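You operate a simulated robot arm through the tools that you are given. There is no shell and no other tool. Be economical: measure what you need, move in short steps, check, and stop when the job is done.

You are at the controls of a simulated two-armed robot. One attempt, no reset.

Task
Swap the stand camera's card for blank card M-32 and test it.
Fine: camera off while the cards change; old card into the Used pocket; then on, lens cap open, and a sharp shot of the print on the board by the camera's own shutter button.

The check looks at the end state, three seconds after you hand in, the way a careful person would. Anything else that was tipped, shoved, dropped, spilled or broken makes it a failure. A push-on lid holds only when it is set on centred and level and pressed home; a screw cap is set on level and turned clockwise until tight.

Robot
Two 6-joint arms with two-finger parallel grippers on one trunk, on a base that drives. Base frame: it is fixed to the floor where the robot stands at the start and does not move with it; the origin is under the middle of the robot, x ahead of it, y to its left, z up. Units: cm, rad, N and s.
The left shoulder is at the start at [5, 17, 111], the right one opposite. Each reaches about 109.2 cm from its shoulder. Places, roughly: pocket marked Used [90, 40, 60]; stand camera [110, 10, 100]; stand camera card slot [100, 10, 110]; stand camera lens cap [100, 0, 90]; stand camera power switch [100, 0, 100]; stand camera shutter button [100, 0, 100]. Payload 1.57 kg a hand.
Tool frame (each hand has its own): the origin (TCP) lies between the finger pads and is the grasp point; the fingertips stand 3 cm ahead of it; z points along the fingers, y is the line along which they close. Largest opening 8 cm; finger width 1.7, thickness 1.2; the body of the gripper, 4 by 8.2 cm, starts 8 cm behind the TCP.
Orientation is told as [roll, pitch, yaw] about the base's x, y, z axes, in that order, counted from this pose: with the fingers straight down and closing along the base's y, the tool's x points along the base's -x, its y along +y and its z along -z.

Tools
- The arms move only by the tool send_rows. It takes "left_deltas", "right_deltas" or both (then of equal length, played together; a hand with none holds still); each is a list of rows, each an object (a shift or turn left out is 0, a gripper value left out holds the last) with "angular": the turn, a rotation vector about the base's x, y, z in rad, a list of three; "linear": the shift along the base's x, y, z in cm, a list of three; "jaw": the closure, from 0 (fully open) to 1 (shut). In form: [{"angular": [wx, wy, wz], "linear": [x, y, z], "jaw": jaw}, ...]. A call has 1 to 10 rows; each row is the pose to reach, as a shift and turn from the pose commanded when the call began. Each row takes 0.2 s and may step no farther than 5 cm and 0.15 rad from the row before; otherwise, or with a gripper value out of range, the whole call is refused. Where a pose cannot be reached the arm comes as near as it can. A force on the tool above 90 N (or 10 N above the force at the start of the call, whichever is more), or a blocked arm, ends the call early, and 0.2 s more pass. Each finger travels about 4.5 cm/s and halts on what it meets, pressing with about 24 N; the grip force reading is that of the motor and also rises with nothing between the fingers. The clock runs only during rows and for 0.2 s after the last one: add rows that repeat a pose to give the fingers time. It gives the time, the measured TCP pose, the force on the tool (base axes), the opening and the grip force at its end, in the units of the frame above (readings bear some noise), with the torque about the TCP (base axes, N m) and any sound that the robot's microphone picked up, and new pictures: "views" is both (left out), scene, wrist or none (wrist: the cameras of the hands that moved).
- Cameras (640 x 400 px; columns grow to the right, rows downward): "scene" is now at [2.99, 1.01, 170.15]; the picture's right is [0.10, -0.99, 0.00], its down [-0.61, -0.06, -0.79] and it looks along [0.79, 0.08, -0.61] (base axes); focal length 268 px, centre (320, 200). "left" rides on the left gripper at [7.2, 0.7, -12.2] in its tool frame; the picture's right is [-0.09, 1.00, 0.00], its down [-0.84, -0.08, -0.54] and it looks along [-0.54, -0.05, 0.84] (tool axes); focal length 238 px, centre (320, 200). "right" rides on the right gripper at [7.2, -0.7, -12.2] in its tool frame; the picture's right is [0.09, 1.00, 0.00], its down [-0.84, 0.08, -0.54] and it looks along [-0.54, 0.05, 0.84] (tool axes); focal length 238 px, centre (320, 200). There is no depth. A picture from a camera that has moved, and an enlarged one, comes with that camera's place and axes in the base frame and with its lens. The place of the scene camera against the robot may be out by one fixed shift of up to 2.5 cm in any direction.
- move_column(by): slides the trunk up (or, below 0, down) by that many cm; the arms and the scene camera ride with it, the base frame stays. It gives what a move gives, with no picture.
- roll_base(legs): drives the robot by 1 to 6 legs, each [ahead, left, turn to the left] in cm, cm and rad, along the robot's own axes; the way and the turn of a leg run together, so that a leg with both is an arc; at most 150 cm and 3.142 rad a leg. The arms and the cameras ride along, it lands a little off, and it stops where it bumps. It gives what a move gives, and a new picture of the scene camera.
- head_to(pan, tilt): turns the head with the scene camera to pan (to the left, within 1.501 rad either way) and tilt (down, from -0.506 to 1.204), counted from straight ahead of the robot. It gives what a move gives, and a new picture of the scene camera.
- enlarge(camera, box): a new picture of the part [left, top, right, bottom] of that camera's present view, enlarged. The clock stands still meanwhile.
- hand_in(): hands the job in; it is judged then, once.

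Work in short steps. Places have to be worked out from the pictures, the camera data and where the tool is seen: move nearer, look again, correct. Check each grasp and each placing, and mend what went wrong. You have 120 turns and 260 pictures in all, those below and enlarged ones among them. Open the grippers and draw the arms clear of the work before you hand the job in, unless the task says otherwise; then end with one line.

The tools are called as a command line: name --argument value ..., lists and objects as JSON in quotes. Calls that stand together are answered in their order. send_rows: Moves the arms, as the interface text tells. Its arguments: {"type":"object","properties":{"left_deltas":{"type":"array","items":{"type":"object","properties":{"angular":{"type":"array","items":{"type":"number"}},"linear":{"type":"array","items":{"type":"number"}},"jaw":{"type":"number"}}}},"right_deltas":{"type":"array","items":{"type":"object","properties":{"angular":{"type":"array","items":{"type":"number"}},"linear":{"type":"array","items":{"type":"number"}},"jaw":{"type":"number"}}}},"views":{"type":"string","enum":["both","scene","wrist","none"]}},"required":[]} The other tools are called the same way: move_column (by) slides the trunk up or down; roll_base (legs) drives the base; head_to (pan, tilt) turns the head that bears the scene camera; enlarge (camera, box) takes an enlarged picture of a part of a camera's view; hand_in () hands the job in.

At the start:

```text
time_s: 0.0
left_tcp_pos: [64.22, 43.06, 99.92]
left_ee_rot: [-0.001, 0.001, 0.001]
left_force: [-1.0, -0.6, -0.2]
left_wrist_torque: [0.01, 0.03, -0.01]
left_grip_width: 8.01
left_grip_force: 0.1
right_tcp_pos: [73.36, -28.18, 99.93]
right_ee_rot: [0.001, 0.0, 0.0]
right_force: [0.3, -0.9, 0.4]
right_wrist_torque: [0.03, -0.01, -0.02]
right_grip_width: 7.99
right_grip_force: 0.0
trunk travel left (down, up): [-72.5, 24.5]
robot x, y, heading: [-0.0, 0.28, 0.005]
head pan, tilt: [0.105, 0.656]
```

scene: 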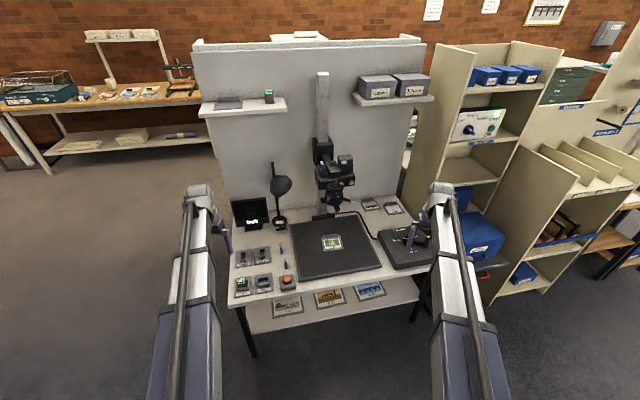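
right: 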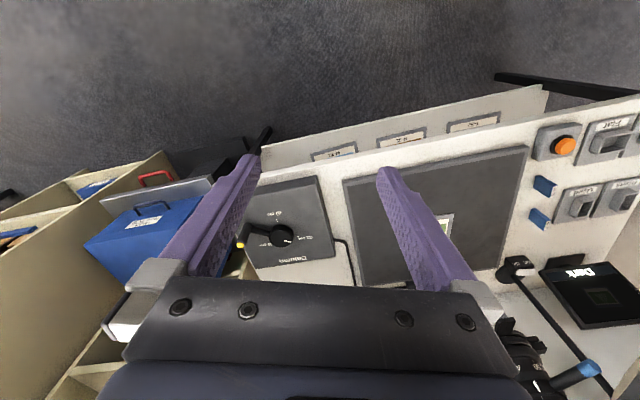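
left: 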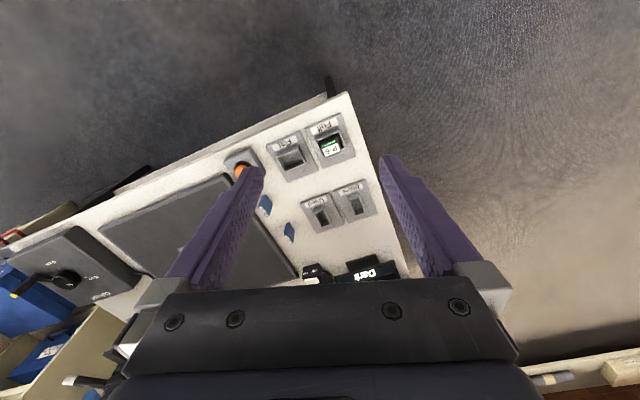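

The scene shows a copy stand with a camera on a column, with pockets on the left of the table. I'll enlarge parts of the view to read the labels.

enlarge --camera "scene" --box '[220, 230, 320, 300]'

enlarge --camera "scene" --box '[290, 120, 390, 220]'

enlarge --camera "scene" --box '[340, 190, 440, 270]'

enlarge --camera "left" --box '[200, 90, 400, 290]'

enlarge --camera "scene" --box '[200, 70, 440, 220]'

```text
5.71 times, centred on (270, 265) of scene
camera zoom: at [2.99, 1.01, 170.15], right [0.1, -0.99, 0.0], down [-0.61, -0.06, -0.79], along [0.79, 0.08, -0.61], focal length 1533 px, centre (606, -171)
```

zoom: 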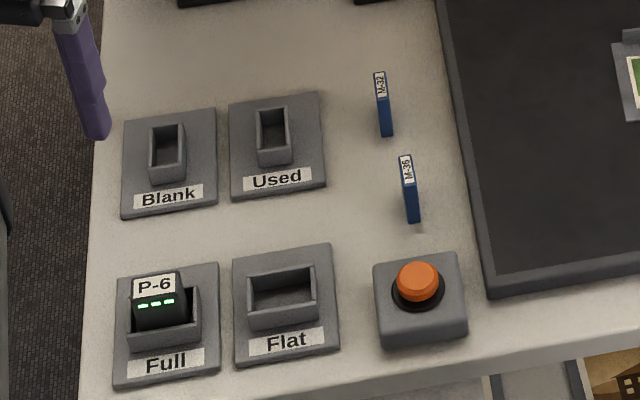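

```text
4.00 times, centred on (340, 170) of scene
camera zoom: at [2.99, 1.01, 170.15], right [0.1, -0.99, 0.0], down [-0.61, -0.06, -0.79], along [0.79, 0.08, -0.61], focal length 1073 px, centre (240, 320)
```

zoom: 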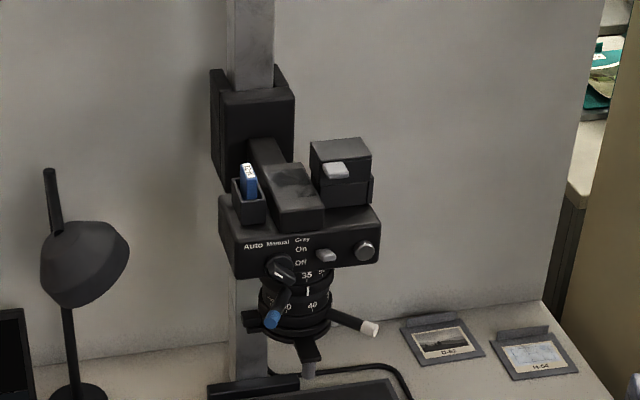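

```text
5.00 times, centred on (390, 230) of scene
camera zoom: at [2.99, 1.01, 170.15], right [0.1, -0.99, 0.0], down [-0.61, -0.06, -0.79], along [0.79, 0.08, -0.61], focal length 1341 px, centre (-30, 50)
```

zoom: 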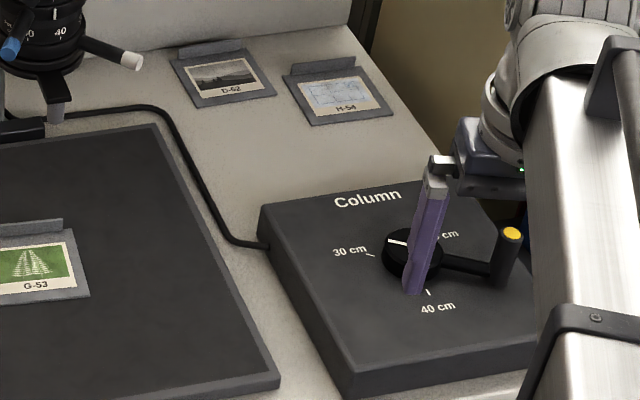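

```text
2.00 times, centred on (300, 190) of left
camera zoom: at [56.98, 43.62, 112.23], right [0.09, 1.0, 0.0], down [0.84, -0.08, 0.54], along [0.54, -0.05, -0.84], focal length 477 px, centre (360, 220)
```

zoom: 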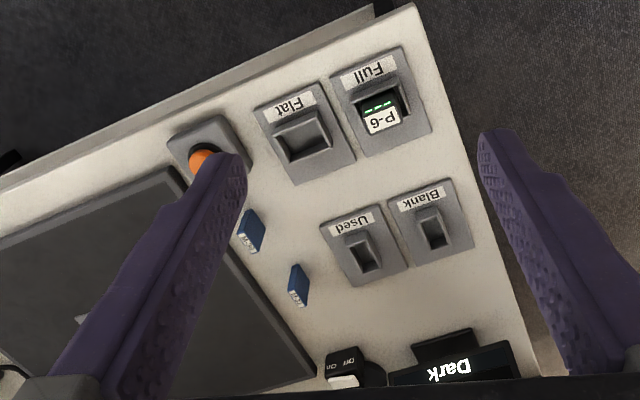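

```text
2.67 times, centred on (320, 145) of scene
camera zoom: at [2.99, 1.01, 170.15], right [0.1, -0.99, 0.0], down [-0.61, -0.06, -0.79], along [0.79, 0.08, -0.61], focal length 715 px, centre (320, 347)
```

zoom: 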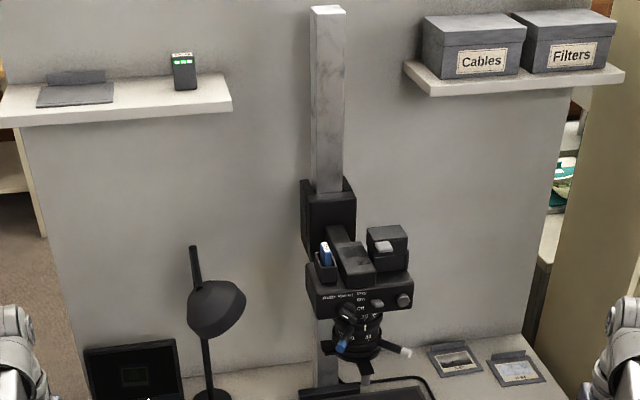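

The stand has a mode dial, a focus ring, a column crank, a lamp, a screen and batteries. I'll look closer at the screen, the lamp, the camera and the shelf battery.

enlarge --camera "scene" --box '[225, 190, 305, 240]'

enlarge --camera "scene" --box '[312, 150, 362, 182]'

enlarge --camera "scene" --box '[312, 175, 362, 207]'

enlarge --camera "scene" --box '[300, 225, 380, 275]'

enlarge --camera "scene" --box '[250, 80, 290, 110]'

enlarge --camera "right" --box '[480, 220, 640, 400]'

enlarge --camera "right" --box '[220, 170, 350, 280]'

```text
8.00 times, centred on (265, 215) of scene
camera zoom: at [2.99, 1.01, 170.15], right [0.1, -0.99, 0.0], down [-0.61, -0.06, -0.79], along [0.79, 0.08, -0.61], focal length 2146 px, centre (760, 80)
```

zoom: 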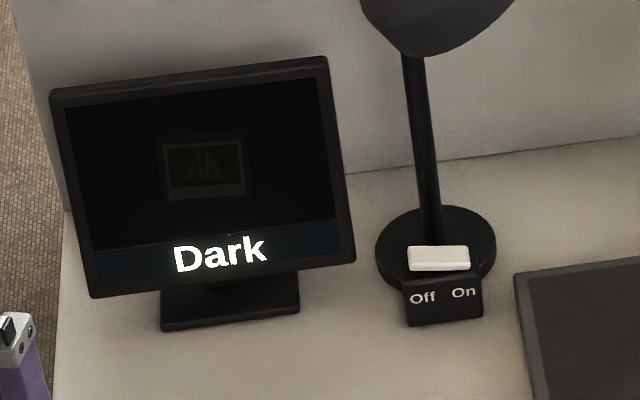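

```text
12.50 times, centred on (337, 166) of scene
camera zoom: at [2.99, 1.01, 170.15], right [0.1, -0.99, 0.0], down [-0.61, -0.06, -0.79], along [0.79, 0.08, -0.61], focal length 3353 px, centre (108, 625)
```

zoom: 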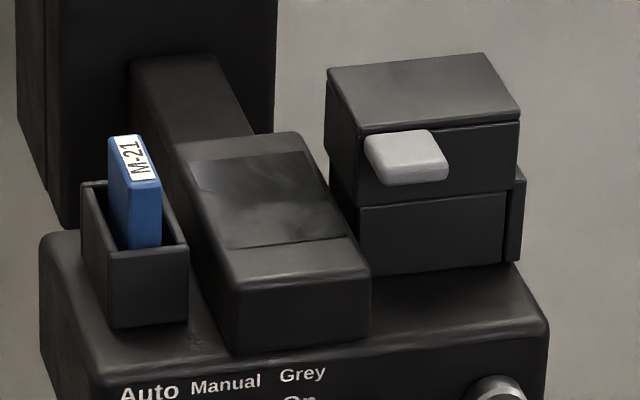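

```text
12.50 times, centred on (337, 191) of scene
camera zoom: at [2.99, 1.01, 170.15], right [0.1, -0.99, 0.0], down [-0.61, -0.06, -0.79], along [0.79, 0.08, -0.61], focal length 3353 px, centre (108, 312)
```

zoom: 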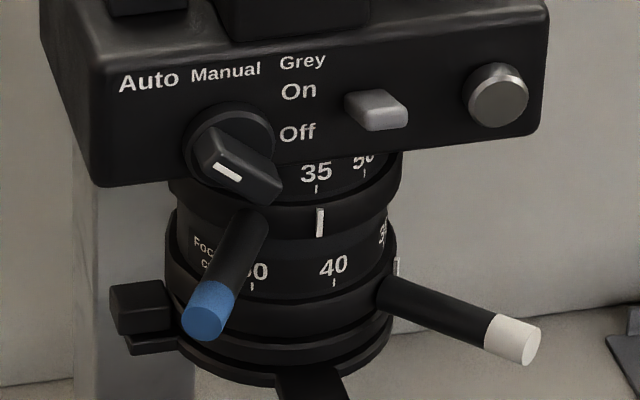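

```text
8.00 times, centred on (340, 250) of scene
camera zoom: at [2.99, 1.01, 170.15], right [0.1, -0.99, 0.0], down [-0.61, -0.06, -0.79], along [0.79, 0.08, -0.61], focal length 2146 px, centre (160, -200)
```

zoom: 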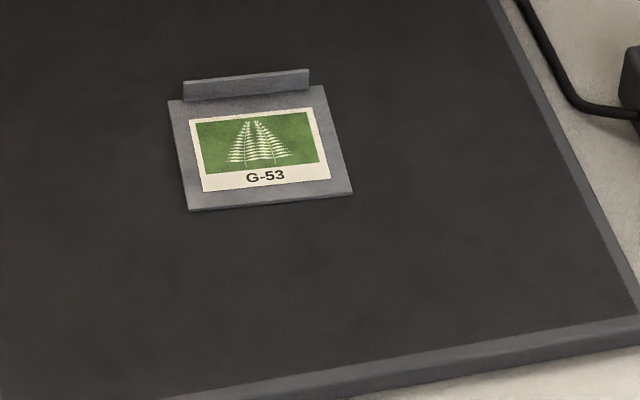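

```text
13.33 times, centred on (270, 95) of scene
camera zoom: at [2.99, 1.01, 170.15], right [0.1, -0.99, 0.0], down [-0.61, -0.06, -0.79], along [0.79, 0.08, -0.61], focal length 3577 px, centre (987, 1600)
```

zoom: 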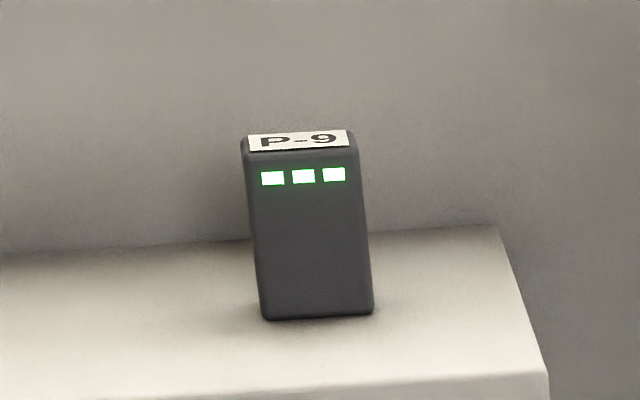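

```text
2.22 times, centred on (560, 310) of right
camera zoom: at [66.15, -28.9, 112.14], right [-0.09, 1.0, 0.0], down [0.84, 0.08, 0.54], along [0.54, 0.05, -0.84], focal length 530 px, centre (-213, -44)
```

zoom: 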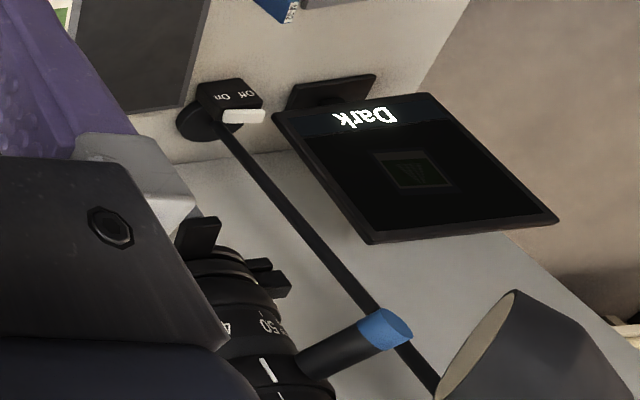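

```text
3.64 times, centred on (285, 225) of right
camera zoom: at [66.15, -28.9, 112.14], right [-0.09, 1.0, 0.0], down [0.84, 0.08, 0.54], along [0.54, 0.05, -0.84], focal length 867 px, centre (447, 109)
```

zoom: 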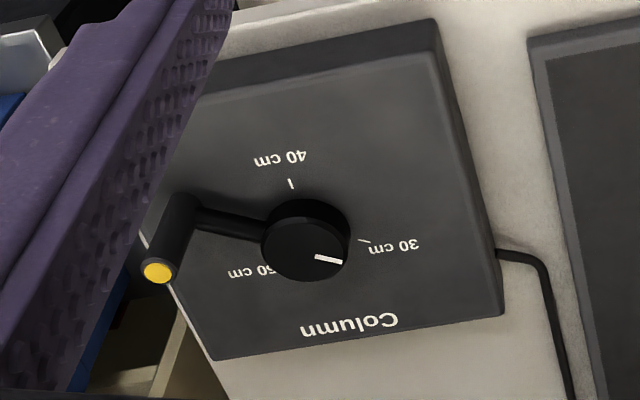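

The live screen reads "Dark" with a faint print, the lamp has a switch, and the focus ring and column both carry cm scales. I'll swing the right hand up in front of the camera for a close view.

send_rows --right_deltas '[{"angular": [0, -0.125, 0], "linear": [0.5, 2.5, 0.5]}, {"angular": [0, -0.25, 0], "linear": [1, 5, 1]}, {"angular": [0, -0.375, 0], "linear": [1.5, 7.5, 1.5]}, {"angular": [0, -0.5, 0], "linear": [2, 10, 2]}, {"angular": [0, -0.625, 0], "linear": [2.5, 12.5, 2]}, {"angular": [0, -0.75, 0], "linear": [3, 15, 2]}, {"angular": [0, -0.875, 0], "linear": [3.5, 17.5, 2]}, {"angular": [0, -1.0, 0], "linear": [4, 20, 2]}, {"angular": [0, -1.0, 0], "linear": [4, 22, 2]}]' --views "wrist"

```text
time_s: 2.0
left_tcp_pos: [64.19, 43.01, 100.1]
left_ee_rot: [-0.001, 0.0, 0.0]
left_force: [0.8, -0.1, -0.6]
left_wrist_torque: [0.0, -0.03, 0.0]
left_grip_width: 8.01
left_grip_force: 0.1
right_tcp_pos: [77.25, -6.46, 110.18]
right_ee_rot: [0.001, -1.0, 0.0]
right_force: [0.9, 0.1, -0.7]
right_wrist_torque: [0.01, 0.0, 0.02]
right_grip_width: 8.0
right_grip_force: 0.0
right hand out of reach, approached as far as the arm can: row 1, 4, 5, 6, 7, 8, 9
trunk travel left (down, up): [-72.5, 24.5]
robot x, y, heading: [0.16, -0.11, -0.002]
head pan, tilt: [0.105, 0.656]
camera right: at [63.13, -7.19, 110.59], right [-0.05, 1.0, -0.08], down [0.0, 0.08, 1.0], along [1.0, 0.05, 0.0], focal length 238 px, centre (320, 200)
```

right: 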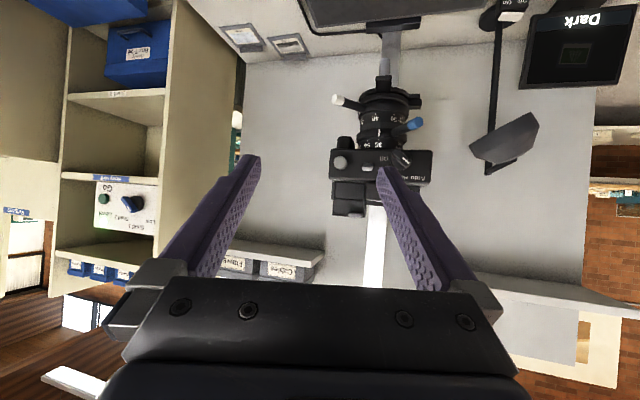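

The picture is upside down, with image down being up in the room, but the whole camera is in view. I'll enlarge it.

enlarge --camera "right" --box '[320, 60, 450, 150]'

enlarge --camera "right" --box '[320, 130, 450, 220]'

enlarge --camera "right" --box '[460, 0, 640, 110]'

enlarge --camera "scene" --box '[250, 100, 400, 220]'

```text
4.44 times, centred on (385, 105) of right
camera zoom: at [63.13, -7.19, 110.59], right [-0.05, 1.0, -0.08], down [0.0, 0.08, 1.0], along [1.0, 0.05, 0.0], focal length 1059 px, centre (31, 622)
```

zoom: 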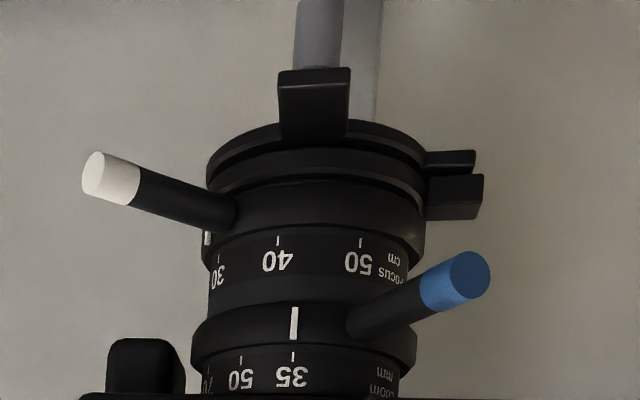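

```text
4.44 times, centred on (385, 175) of right
camera zoom: at [63.13, -7.19, 110.59], right [-0.05, 1.0, -0.08], down [0.0, 0.08, 1.0], along [1.0, 0.05, 0.0], focal length 1059 px, centre (31, 311)
```

zoom: 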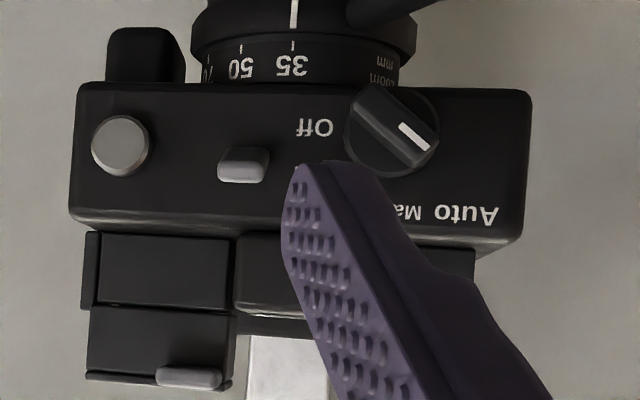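

```text
3.56 times, centred on (550, 55) of right
camera zoom: at [63.13, -7.19, 110.59], right [-0.05, 1.0, -0.08], down [0.0, 0.08, 1.0], along [1.0, 0.05, 0.0], focal length 848 px, centre (-498, 716)
```

zoom: 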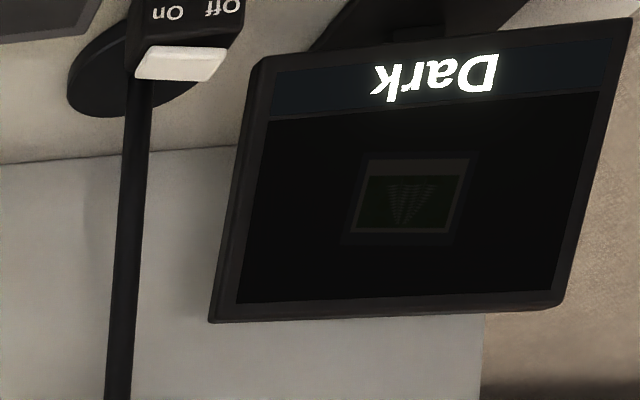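

```text
3.33 times, centred on (325, 160) of scene
camera zoom: at [3.0, 1.04, 170.15], right [0.1, -0.99, 0.0], down [-0.61, -0.06, -0.79], along [0.79, 0.08, -0.61], focal length 894 px, centre (303, 333)
```

zoom: 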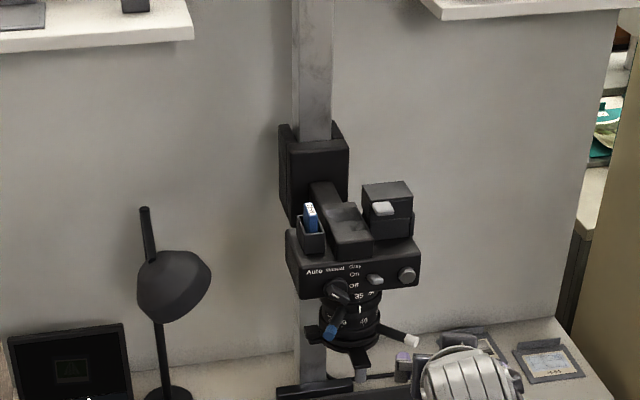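

Zoom reads 35 and the mode dial points to Auto. Focus reads about 30 or less, and the column dial is near or below 30. I need to see the lens cap from below, so I'll lower the trunk, which drops the hand cameras below the lens.

move_column --by -28

enlarge --camera "right" --box '[280, 100, 480, 240]'

enlarge --camera "scene" --box '[270, 60, 400, 150]'

enlarge --camera "scene" --box '[180, 0, 460, 200]'

```text
time_s: 4.8
left_tcp_pos: [64.32, 42.98, 72.01]
left_ee_rot: [0.0, 0.001, 0.002]
left_force: [0.1, -0.8, 0.0]
left_wrist_torque: [0.01, -0.01, -0.01]
left_grip_width: 8.02
left_grip_force: 0.1
right_tcp_pos: [77.23, -6.58, 82.1]
right_ee_rot: [-0.001, -1.0, 0.0]
right_force: [-0.1, 0.4, -1.4]
right_wrist_torque: [-0.01, -0.03, -0.03]
right_grip_width: 8.02
right_grip_force: 0.1
trunk travel left (down, up): [-44.5, 52.5]
robot x, y, heading: [0.16, -0.15, -0.001]
head pan, tilt: [0.105, 0.656]
```

```text
2.86 times, centred on (380, 170) of right
camera zoom: at [63.11, -7.23, 82.6], right [-0.05, 1.0, -0.08], down [0.0, 0.08, 1.0], along [1.0, 0.05, 0.0], focal length 681 px, centre (149, 286)
```

zoom: 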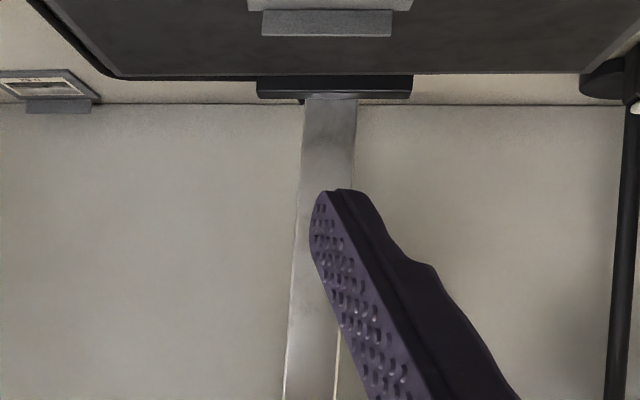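

```text
4.44 times, centred on (335, 105) of scene
camera zoom: at [2.99, 1.01, 142.16], right [0.1, -0.99, 0.0], down [-0.61, -0.06, -0.79], along [0.79, 0.08, -0.61], focal length 1192 px, centre (253, 622)
```

zoom: 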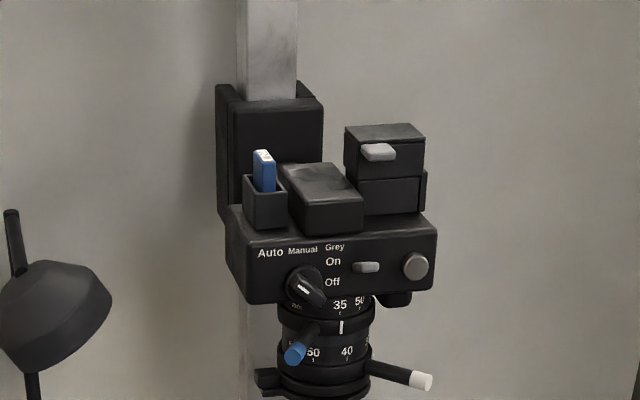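

```text
2.00 times, centred on (320, 100) of scene
camera zoom: at [2.99, 1.01, 142.16], right [0.1, -0.99, 0.0], down [-0.61, -0.06, -0.79], along [0.79, 0.08, -0.61], focal length 536 px, centre (320, 400)
```

zoom: 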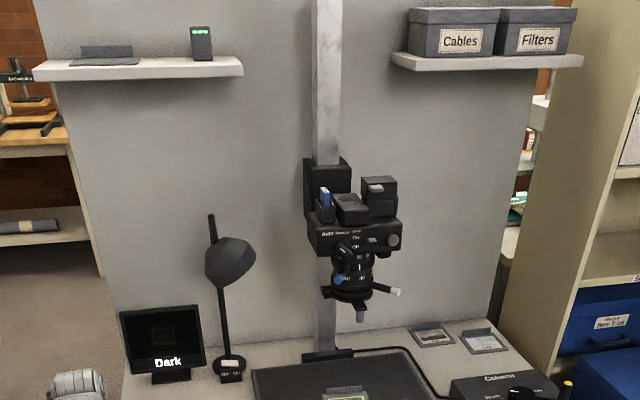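

The lens is hidden behind or above that crop, so I'll enlarge the lower part of the right view.

enlarge --camera "right" --box '[300, 200, 500, 340]'

enlarge --camera "scene" --box '[310, 120, 380, 170]'

```text
2.86 times, centred on (400, 270) of right
camera zoom: at [63.11, -7.23, 82.6], right [-0.05, 1.0, -0.08], down [0.0, 0.08, 1.0], along [1.0, 0.05, 0.0], focal length 681 px, centre (91, 0)
```

zoom: 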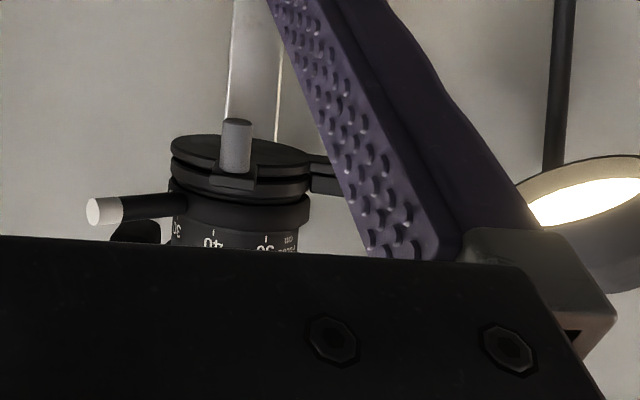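

```text
8.00 times, centred on (345, 145) of scene
camera zoom: at [2.99, 1.01, 142.16], right [0.1, -0.99, 0.0], down [-0.61, -0.06, -0.79], along [0.79, 0.08, -0.61], focal length 2146 px, centre (120, 640)
```

zoom: 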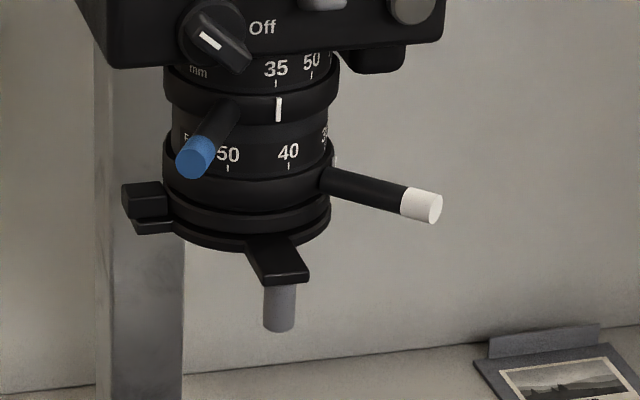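

The cap is a solid disc closed under the lens, hinged on the left with a grey pin at the front. The lamp is lit. Triangulated positions:

| Item | x | y | z |
|---|---|---|---|
| Shutter button | ~100.5 | -2.7 | 104.6 |
| Toggle | ~99.5 | 1.5 | 105 |
| Card top | ~104.4 | 10.4 | 112.3 |
| Cap pin | ~101 | 3.5 | 90 |

I'll raise the trunk again, draw the right hand back and drive the base forward a little for reach.

move_column --by 28

send_rows --right_deltas '[{"linear": [-3, -4, 0]}, {"linear": [-6, -8, 0]}, {"linear": [-9, -12, 0]}, {"linear": [-12, -14, 0]}]' --left_deltas '[{"linear": [-3, 0, 0]}, {"linear": [-6, 0, 0]}, {"linear": [-9, 0, 0]}, {"linear": [-10, 0, 0]}]' --views "none"

roll_base --legs '[[15, 0, 0]]'

```text
time_s: 7.7
left_tcp_pos: [64.16, 43.02, 99.96]
left_ee_rot: [0.001, 0.0, 0.001]
left_force: [-0.1, -0.3, -0.4]
left_wrist_torque: [0.0, 0.0, -0.01]
left_grip_width: 8.0
left_grip_force: 0.1
right_tcp_pos: [77.28, -6.71, 110.1]
right_ee_rot: [-0.001, -0.998, 0.0]
right_force: [0.0, -0.6, -0.7]
right_wrist_torque: [-0.04, 0.01, 0.01]
right_grip_width: 8.01
right_grip_force: 0.1
trunk travel left (down, up): [-72.5, 24.5]
robot x, y, heading: [-0.24, -0.15, -0.003]
head pan, tilt: [0.105, 0.656]
```

```text
time_s: 8.7
left_tcp_pos: [54.22, 43.09, 100.02]
left_ee_rot: [0.0, 0.001, 0.0]
left_force: [-0.3, 0.2, -0.1]
left_wrist_torque: [-0.03, -0.01, 0.01]
left_grip_width: 7.99
left_grip_force: 0.0
right_tcp_pos: [65.22, -20.69, 110.19]
right_ee_rot: [0.0, -1.0, 0.002]
right_force: [0.1, 0.8, 0.2]
right_wrist_torque: [-0.02, -0.03, 0.0]
right_grip_width: 8.0
right_grip_force: 0.1
trunk travel left (down, up): [-72.5, 24.5]
robot x, y, heading: [-0.2, 0.21, 0.005]
head pan, tilt: [0.105, 0.656]
```

```text
time_s: 10.0
left_tcp_pos: [69.22, 42.95, 99.86]
left_ee_rot: [0.0, 0.002, 0.0]
left_force: [0.4, -0.3, 0.0]
left_wrist_torque: [0.0, 0.06, 0.03]
left_grip_width: 7.99
left_grip_force: 0.0
right_tcp_pos: [80.13, -20.74, 109.98]
right_ee_rot: [-0.001, -0.995, -0.001]
right_force: [-0.3, -1.0, -0.5]
right_wrist_torque: [0.02, 0.0, 0.0]
right_grip_width: 8.01
right_grip_force: 0.0
trunk travel left (down, up): [-72.5, 24.5]
robot x, y, heading: [14.56, 0.23, 0.001]
head pan, tilt: [0.105, 0.656]
camera scene: at [17.97, 1.0, 170.15], right [0.1, -0.99, 0.0], down [-0.61, -0.06, -0.79], along [0.79, 0.08, -0.61], focal length 268 px, centre (320, 200)
```

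scene: 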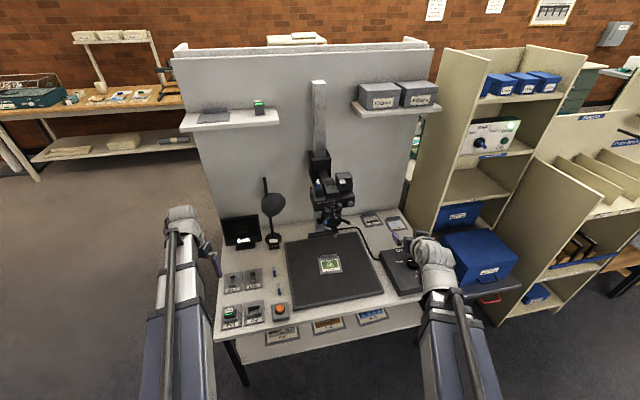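

The base drove forward cleanly. Next I'll close the right gripper and move it to stand in front of and above the toggle at about (91, 1.5, 111) for a close look.

send_rows --right_deltas '[{"linear": [1, 4, 0], "jaw": 1}, {"linear": [2, 8, 0], "jaw": 1}, {"linear": [4, 12, 0.3], "jaw": 1}, {"linear": [6, 16, 0.6], "jaw": 1}, {"linear": [8, 20, 0.8], "jaw": 1}, {"linear": [10, 22.2, 1], "jaw": 1}, {"linear": [10, 22.2, 1], "jaw": 1}]' --views "wrist"

enlarge --camera "scene" --box '[290, 150, 370, 200]'

```text
time_s: 11.6
left_tcp_pos: [69.16, 43.0, 99.93]
left_ee_rot: [0.0, -0.001, 0.0]
left_force: [0.4, 0.1, 0.2]
left_wrist_torque: [-0.01, -0.01, -0.01]
left_grip_width: 8.01
left_grip_force: 0.1
right_tcp_pos: [89.88, 1.37, 110.01]
right_ee_rot: [0.0, -0.998, -0.004]
right_force: [0.1, -0.1, -0.4]
right_wrist_torque: [-0.02, -0.06, 0.0]
right_grip_width: 0.03
right_grip_force: 21.1
right hand out of reach, approached as far as the arm can: row 4, 5, 6, 7
trunk travel left (down, up): [-72.5, 24.5]
robot x, y, heading: [14.9, -0.12, 0.004]
head pan, tilt: [0.105, 0.656]
camera right: at [75.84, 0.75, 110.6], right [-0.05, 1.0, -0.08], down [0.0, 0.08, 1.0], along [1.0, 0.05, 0.0], focal length 238 px, centre (320, 200)
```

right: 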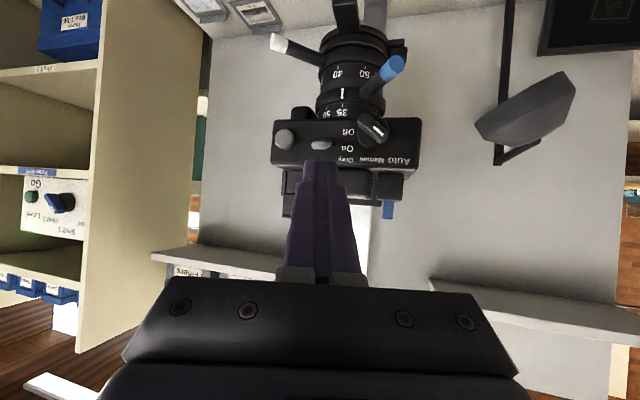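

```text
8.00 times, centred on (330, 175) of scene
camera zoom: at [17.73, 0.99, 170.16], right [0.1, -0.99, 0.0], down [-0.61, -0.06, -0.79], along [0.79, 0.08, -0.61], focal length 2146 px, centre (240, 400)
```

zoom: 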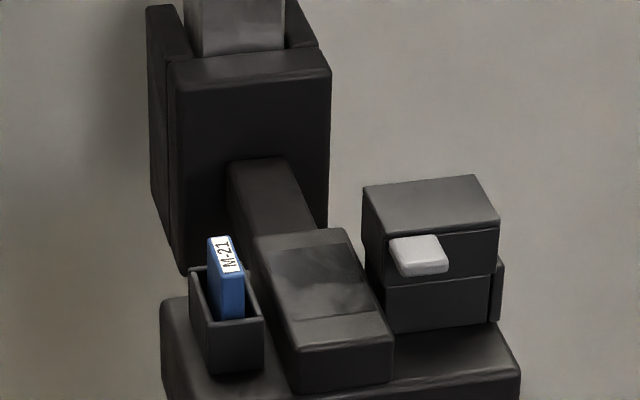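

The fingertip lines up with the toggle, which sits at z≈105 level with "On". I'll move forward above it next.

send_rows --right_deltas '[{"linear": [2, 0, 0]}, {"linear": [4, 0, 0]}, {"linear": [6, 0, 0]}, {"linear": [7, 0, 0]}]' --views "wrist"

enlarge --camera "scene" --box '[290, 160, 370, 210]'

```text
time_s: 12.6
left_tcp_pos: [69.03, 42.87, 99.87]
left_ee_rot: [0.0, -0.002, 0.001]
left_force: [-0.1, 0.9, 0.4]
left_wrist_torque: [0.02, -0.02, -0.01]
left_grip_width: 8.0
left_grip_force: 0.0
right_tcp_pos: [97.14, 1.45, 110.03]
right_ee_rot: [-0.001, -0.998, -0.001]
right_force: [-0.4, 0.1, -0.1]
right_wrist_torque: [-0.01, -0.01, -0.01]
right_grip_width: 0.0
right_grip_force: 21.2
trunk travel left (down, up): [-72.5, 24.5]
robot x, y, heading: [14.97, -0.19, -0.001]
head pan, tilt: [0.105, 0.656]
camera right: at [82.94, 0.76, 110.59], right [-0.05, 1.0, -0.08], down [0.0, 0.08, 1.0], along [1.0, 0.05, 0.0], focal length 238 px, centre (320, 200)
```

right: 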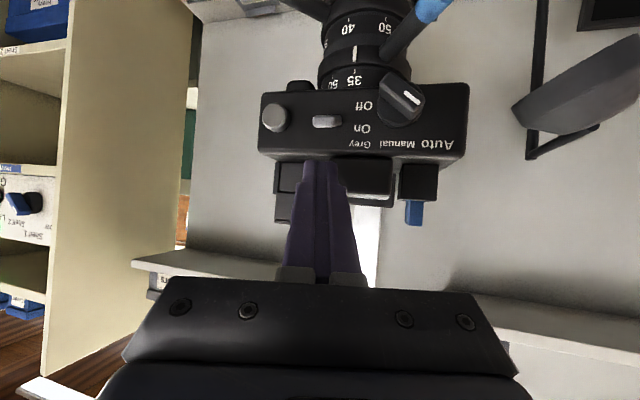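

```text
8.00 times, centred on (330, 185) of scene
camera zoom: at [17.76, 1.0, 170.15], right [0.1, -0.99, 0.0], down [-0.61, -0.06, -0.79], along [0.79, 0.08, -0.61], focal length 2146 px, centre (240, 320)
```

zoom: 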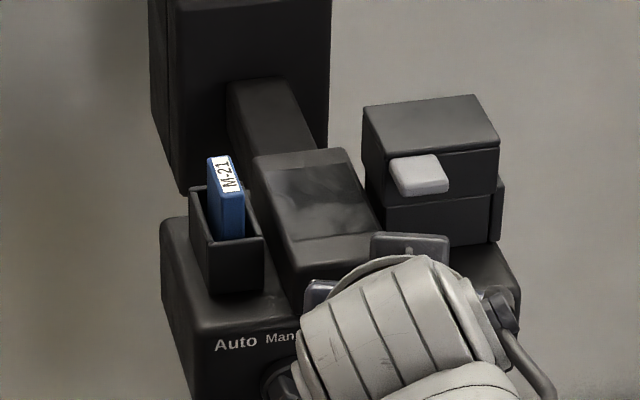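

Toggle confirmed at x≈99.2, z≈105.1, with the body face at about x 101.7. I'll press down along its front to push it to Off.

send_rows --right_deltas '[{"linear": [0.8, 0.1, -0.5]}, {"linear": [0.8, 0.1, -1.3]}, {"linear": [0.8, 0.1, -2.1]}, {"linear": [0.8, 0.1, -2.9]}, {"linear": [0.8, 0.1, -3.6]}]' --views "wrist"

enlarge --camera "scene" --box '[210, 200, 290, 250]'

```text
time_s: 13.8
left_tcp_pos: [69.11, 42.97, 99.95]
left_ee_rot: [0.0, 0.001, 0.0]
left_force: [-0.2, 0.1, -0.7]
left_wrist_torque: [-0.02, 0.01, -0.02]
left_grip_width: 8.01
left_grip_force: 0.1
right_tcp_pos: [97.92, 1.47, 110.02]
right_ee_rot: [0.001, -0.997, 0.001]
right_force: [-1.2, -0.1, 0.2]
right_wrist_torque: [0.03, 0.0, -0.01]
right_grip_width: 0.0
right_grip_force: 21.3
right hand out of reach, approached as far as the arm can: row 1, 2, 3, 4, 5
trunk travel left (down, up): [-72.5, 24.5]
robot x, y, heading: [14.71, -0.42, -0.0]
head pan, tilt: [0.105, 0.656]
camera right: at [83.73, 0.84, 110.58], right [-0.05, 1.0, -0.08], down [0.0, 0.08, 1.0], along [1.0, 0.05, 0.0], focal length 238 px, centre (320, 200)
```

right: 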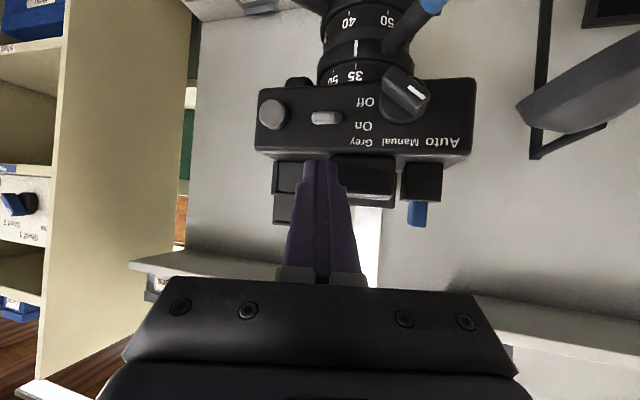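

```text
8.00 times, centred on (250, 225) of scene
camera zoom: at [17.76, 1.0, 170.15], right [0.1, -0.99, 0.0], down [-0.61, -0.06, -0.79], along [0.79, 0.08, -0.61], focal length 2146 px, centre (880, 0)
```

zoom: 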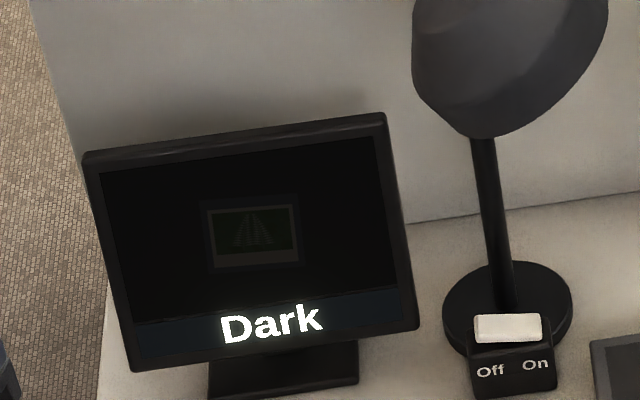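

The arm can't go lower at this pitch, apparently because of a wrist limit. I'll let the trunk do the vertical stroke.

move_column --by -3.6

enlarge --camera "scene" --box '[210, 200, 290, 250]'

enlarge --camera "right" --box '[240, 60, 480, 210]'

```text
time_s: 14.6
left_tcp_pos: [69.15, 42.98, 96.45]
left_ee_rot: [0.002, 0.0, -0.001]
left_force: [0.1, 0.2, 0.3]
left_wrist_torque: [-0.02, -0.05, -0.01]
left_grip_width: 8.02
left_grip_force: 0.0
right_tcp_pos: [97.94, 1.48, 106.42]
right_ee_rot: [0.0, -0.998, 0.0]
right_force: [0.0, 0.3, -0.9]
right_wrist_torque: [0.03, -0.01, 0.0]
right_grip_width: 0.0
right_grip_force: 21.1
trunk travel left (down, up): [-68.9, 28.1]
robot x, y, heading: [14.58, 0.01, -0.0]
head pan, tilt: [0.105, 0.656]
```

```text
8.00 times, centred on (250, 225) of scene
camera zoom: at [17.74, 1.0, 166.55], right [0.1, -0.99, 0.0], down [-0.61, -0.06, -0.79], along [0.79, 0.08, -0.61], focal length 2146 px, centre (880, 0)
```

zoom: 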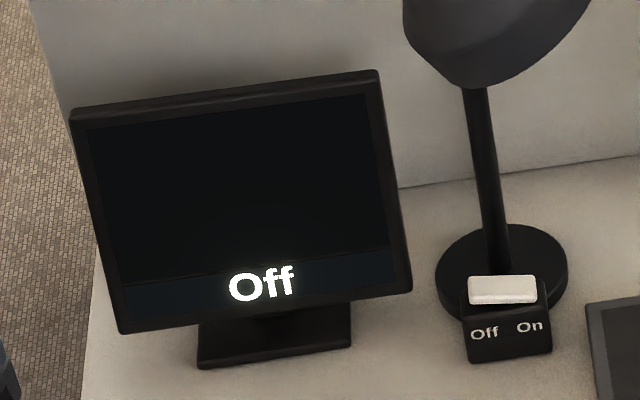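

```text
2.67 times, centred on (360, 135) of right
camera zoom: at [83.72, 0.84, 106.99], right [-0.05, 1.0, -0.08], down [0.0, 0.08, 1.0], along [1.0, 0.05, 0.0], focal length 636 px, centre (213, 373)
```

zoom: 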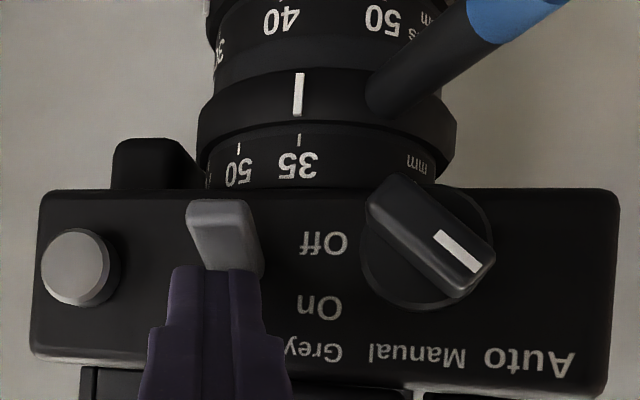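

The screen says "Off" and the toggle is down. I'll back the right hand away and bring the left hand up over the slot card with the jaws narrowed for a look.

send_rows --right_deltas '[{"linear": [-4, 0, 0]}, {"linear": [-8, 0, 0]}, {"linear": [-12, -2, 0]}, {"linear": [-13, -7, 0]}, {"linear": [-13, -12, 0]}, {"linear": [-13, -17, 0]}, {"linear": [-13, -21, 0]}, {"linear": [-13, -23, 0]}]' --left_deltas '[{"linear": [0, 0, 4.5]}, {"linear": [0, 0, 9]}, {"linear": [0, -2, 13.5]}, {"linear": [2, -4, 18]}, {"linear": [4, -6, 22]}, {"linear": [6, -9, 25]}, {"linear": [9, -12, 27]}, {"linear": [12, -15, 27]}]' --views "none"

send_rows --left_deltas '[{"linear": [3, -3, 0], "jaw": 0.2}, {"linear": [6, -6, 0], "jaw": 0.4}, {"linear": [9, -9, 0], "jaw": 0.5}, {"linear": [12, -12, 0], "jaw": 0.5}, {"linear": [15, -15, 0], "jaw": 0.5}, {"linear": [18, -17, 0], "jaw": 0.5}]'

```text
refused: row 4 steps farther than a row can; nothing moved
```

```text
time_s: 16.0
left_tcp_pos: [87.19, 25.89, 96.31]
left_ee_rot: [0.001, -0.001, 0.0]
left_force: [0.7, -0.2, 0.1]
left_wrist_torque: [0.01, -0.01, 0.03]
left_grip_width: 3.99
left_grip_force: 0.1
right_tcp_pos: [97.82, 1.57, 106.24]
right_ee_rot: [-0.002, -0.997, -0.001]
right_force: [-0.4, -0.4, -0.2]
right_wrist_torque: [0.0, 0.01, 0.01]
right_grip_width: 0.0
right_grip_force: 21.7
trunk travel left (down, up): [-68.9, 28.1]
robot x, y, heading: [14.67, -0.08, 0.003]
head pan, tilt: [0.105, 0.656]
camera scene: at [17.81, 0.99, 166.55], right [0.1, -0.99, 0.0], down [-0.61, -0.06, -0.79], along [0.79, 0.08, -0.61], focal length 268 px, centre (320, 200)
camera left: at [80.01, 26.48, 108.62], right [0.09, 1.0, 0.0], down [0.84, -0.08, 0.54], along [0.54, -0.05, -0.84], focal length 238 px, centre (320, 200)
```

scene: 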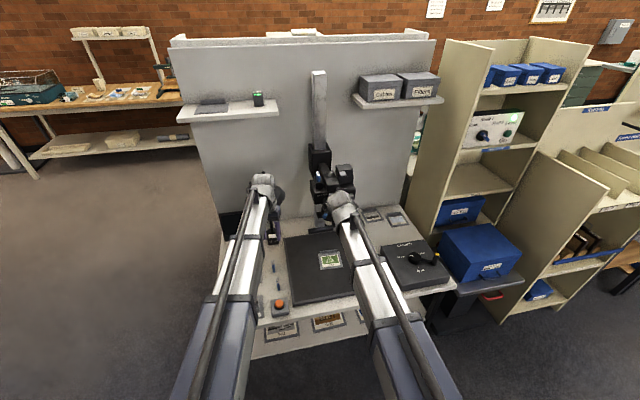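
left: 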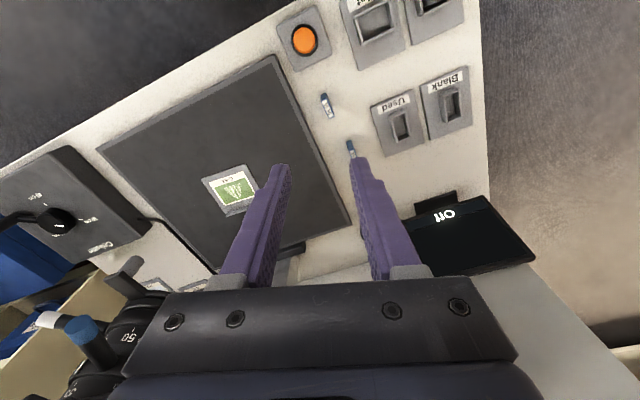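

Only the second call ran, and the left hand is clear at (87, 26, 96). Now the right hand retreats while the left rises above the camera height.

send_rows --right_deltas '[{"linear": [-4, 0, 0]}, {"linear": [-8, 0, 0]}, {"linear": [-12, -2, 0]}, {"linear": [-13, -6, 0]}, {"linear": [-13, -10.5, 0]}, {"linear": [-13, -15, 0]}, {"linear": [-13, -19.5, 0]}, {"linear": [-13, -23, 0]}]' --left_deltas '[{"linear": [0, 0, 4.5]}, {"linear": [0, 0, 9]}, {"linear": [0, 0, 13.5]}, {"linear": [0, 0, 18]}, {"linear": [0, 0, 22]}, {"linear": [0, 0, 26]}, {"linear": [2, -3, 28]}, {"linear": [4, -6, 28]}]' --views "none"

send_rows --left_deltas '[{"linear": [2, -2, 0]}, {"linear": [4, -4, 0]}, {"linear": [6, -6, 0]}, {"linear": [8, -8, 0]}, {"linear": [10, -9.5, 0]}]' --views "wrist"

```text
time_s: 17.8
left_tcp_pos: [90.41, 20.98, 96.33]
left_ee_rot: [-0.002, -0.001, 0.0]
left_force: [-0.1, 0.2, 0.4]
left_wrist_torque: [-0.01, -0.01, -0.02]
left_grip_width: 4.01
left_grip_force: 0.1
left hand out of reach, approached as far as the arm can: row 1, 2, 3, 4, 5, 6, 7, 8
right_tcp_pos: [84.97, -21.63, 106.44]
right_ee_rot: [0.0, -0.999, -0.001]
right_force: [-0.5, 0.1, -0.3]
right_wrist_torque: [0.03, 0.0, 0.02]
right_grip_width: 0.0
right_grip_force: 20.9
trunk travel left (down, up): [-68.9, 28.1]
robot x, y, heading: [14.76, -0.19, -0.001]
head pan, tilt: [0.105, 0.656]
```

```text
time_s: 18.9
left_tcp_pos: [96.4, 14.73, 96.54]
left_ee_rot: [0.013, 0.025, 0.012]
left_force: [-42.4, 20.0, -12.4]
left_wrist_torque: [-1.62, -4.26, -1.04]
left_grip_width: 3.97
left_grip_force: 0.2
left hand out of reach, approached as far as the arm can: row 2, 3, 4, 5
right_tcp_pos: [84.83, -21.26, 106.48]
right_ee_rot: [0.001, -0.997, 0.005]
right_force: [1.2, -0.2, 0.1]
right_wrist_torque: [0.07, -0.04, 0.05]
right_grip_width: 0.01
right_grip_force: 21.3
trunk travel left (down, up): [-68.9, 28.1]
robot x, y, heading: [14.31, 0.38, 0.006]
head pan, tilt: [0.105, 0.656]
stopped in row 5 (left hand): the force on the tool passed its limit at 107 N (the readings are from after the stop); the commanded pose is now the measured one
camera left: at [89.52, 15.1, 108.92], right [0.08, 1.0, 0.01], down [0.85, -0.08, 0.52], along [0.52, -0.03, -0.85], focal length 238 px, centre (320, 200)
```

left: 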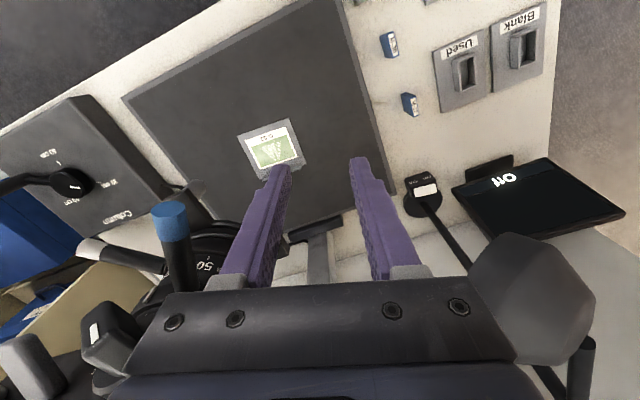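

The left gripper body bumped the camera side because it never rose. Both hands' heights are evidently fixed to the trunk and only change with wrist pitch. I'll withdraw the left hand straight back, then check for damage.

send_rows --left_deltas '[{"linear": [-2, 2, 0]}, {"linear": [-5, 5, 0]}, {"linear": [-8, 8, 0]}, {"linear": [-11, 11, 0]}, {"linear": [-15, 12, 0]}, {"linear": [-19, 12, 0]}]' --views "scene"

enlarge --camera "scene" --box '[270, 130, 390, 230]'

```text
time_s: 20.3
left_tcp_pos: [78.33, 26.27, 96.41]
left_ee_rot: [0.011, 0.015, 0.007]
left_force: [-0.6, -0.4, 0.2]
left_wrist_torque: [0.01, -0.04, 0.0]
left_grip_width: 3.98
left_grip_force: 0.1
right_tcp_pos: [84.87, -21.36, 106.5]
right_ee_rot: [-0.001, -0.996, 0.005]
right_force: [0.8, -0.6, 1.1]
right_wrist_torque: [-0.02, 0.01, 0.0]
right_grip_width: 0.0
right_grip_force: 21.3
trunk travel left (down, up): [-68.9, 28.1]
robot x, y, heading: [15.07, 0.06, 0.004]
head pan, tilt: [0.105, 0.656]
camera scene: at [17.57, 1.07, 166.56], right [0.11, -0.99, 0.0], down [-0.61, -0.07, -0.79], along [0.79, 0.09, -0.61], focal length 268 px, centre (320, 200)
```

scene: 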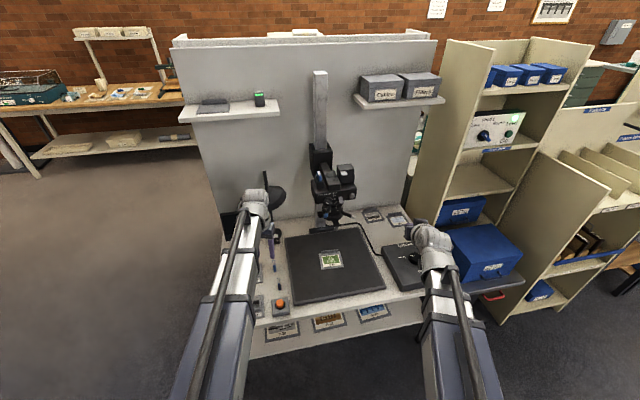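

```text
4.00 times, centred on (330, 180) of scene
camera zoom: at [17.57, 1.07, 166.56], right [0.11, -0.99, 0.0], down [-0.61, -0.07, -0.79], along [0.79, 0.09, -0.61], focal length 1073 px, centre (280, 280)
```

zoom: 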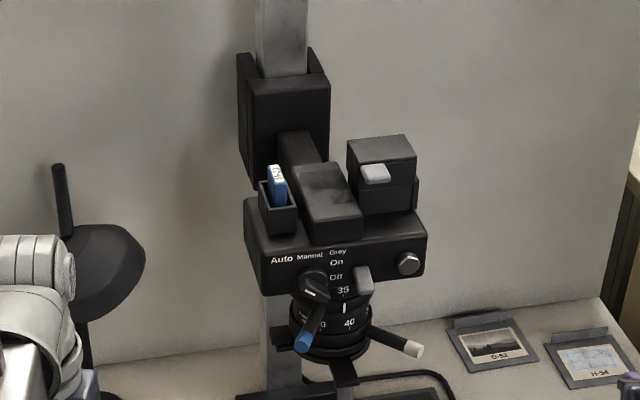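

The camera looks intact: dial on Auto, card still in place, switch Off. I'll raise the trunk 26 cm so the left hand clears the camera top.

move_column --by 26

send_rows --left_deltas '[{"linear": [4, -2.5, 0]}, {"linear": [8, -5, 0]}, {"linear": [11, -8, 0]}, {"linear": [14, -11, 0]}, {"linear": [17, -13, 0]}, {"linear": [18, -14, 0]}]' --views "wrist"

```text
time_s: 22.9
left_tcp_pos: [78.51, 26.35, 122.35]
left_ee_rot: [0.01, 0.016, 0.009]
left_force: [0.1, 0.0, -0.8]
left_wrist_torque: [-0.06, 0.01, -0.02]
left_grip_width: 4.0
left_grip_force: 0.1
right_tcp_pos: [84.84, -21.38, 132.5]
right_ee_rot: [0.001, -0.997, 0.003]
right_force: [0.1, 0.4, 1.5]
right_wrist_torque: [-0.01, 0.0, 0.02]
right_grip_width: 0.02
right_grip_force: 21.6
trunk travel left (down, up): [-94.9, 2.1]
robot x, y, heading: [14.72, 0.25, 0.002]
head pan, tilt: [0.105, 0.656]
```

```text
time_s: 24.3
left_tcp_pos: [96.37, 12.2, 122.43]
left_ee_rot: [0.01, 0.017, 0.01]
left_force: [0.4, -0.5, 0.7]
left_wrist_torque: [0.0, 0.01, 0.0]
left_grip_width: 4.0
left_grip_force: 0.1
right_tcp_pos: [85.03, -21.39, 132.42]
right_ee_rot: [0.0, -0.996, 0.003]
right_force: [1.1, -0.9, -0.4]
right_wrist_torque: [0.04, 0.0, 0.01]
right_grip_width: 0.0
right_grip_force: 21.7
trunk travel left (down, up): [-94.9, 2.1]
robot x, y, heading: [14.76, 0.37, 0.002]
head pan, tilt: [0.105, 0.656]
camera left: at [89.37, 12.6, 134.76], right [0.08, 1.0, 0.01], down [0.85, -0.08, 0.53], along [0.53, -0.04, -0.85], focal length 238 px, centre (320, 200)
```

left: 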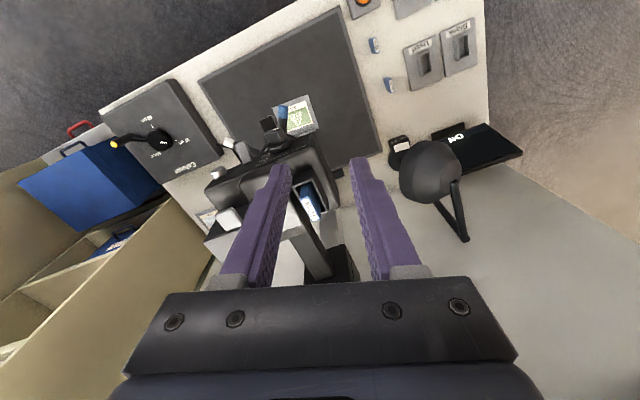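

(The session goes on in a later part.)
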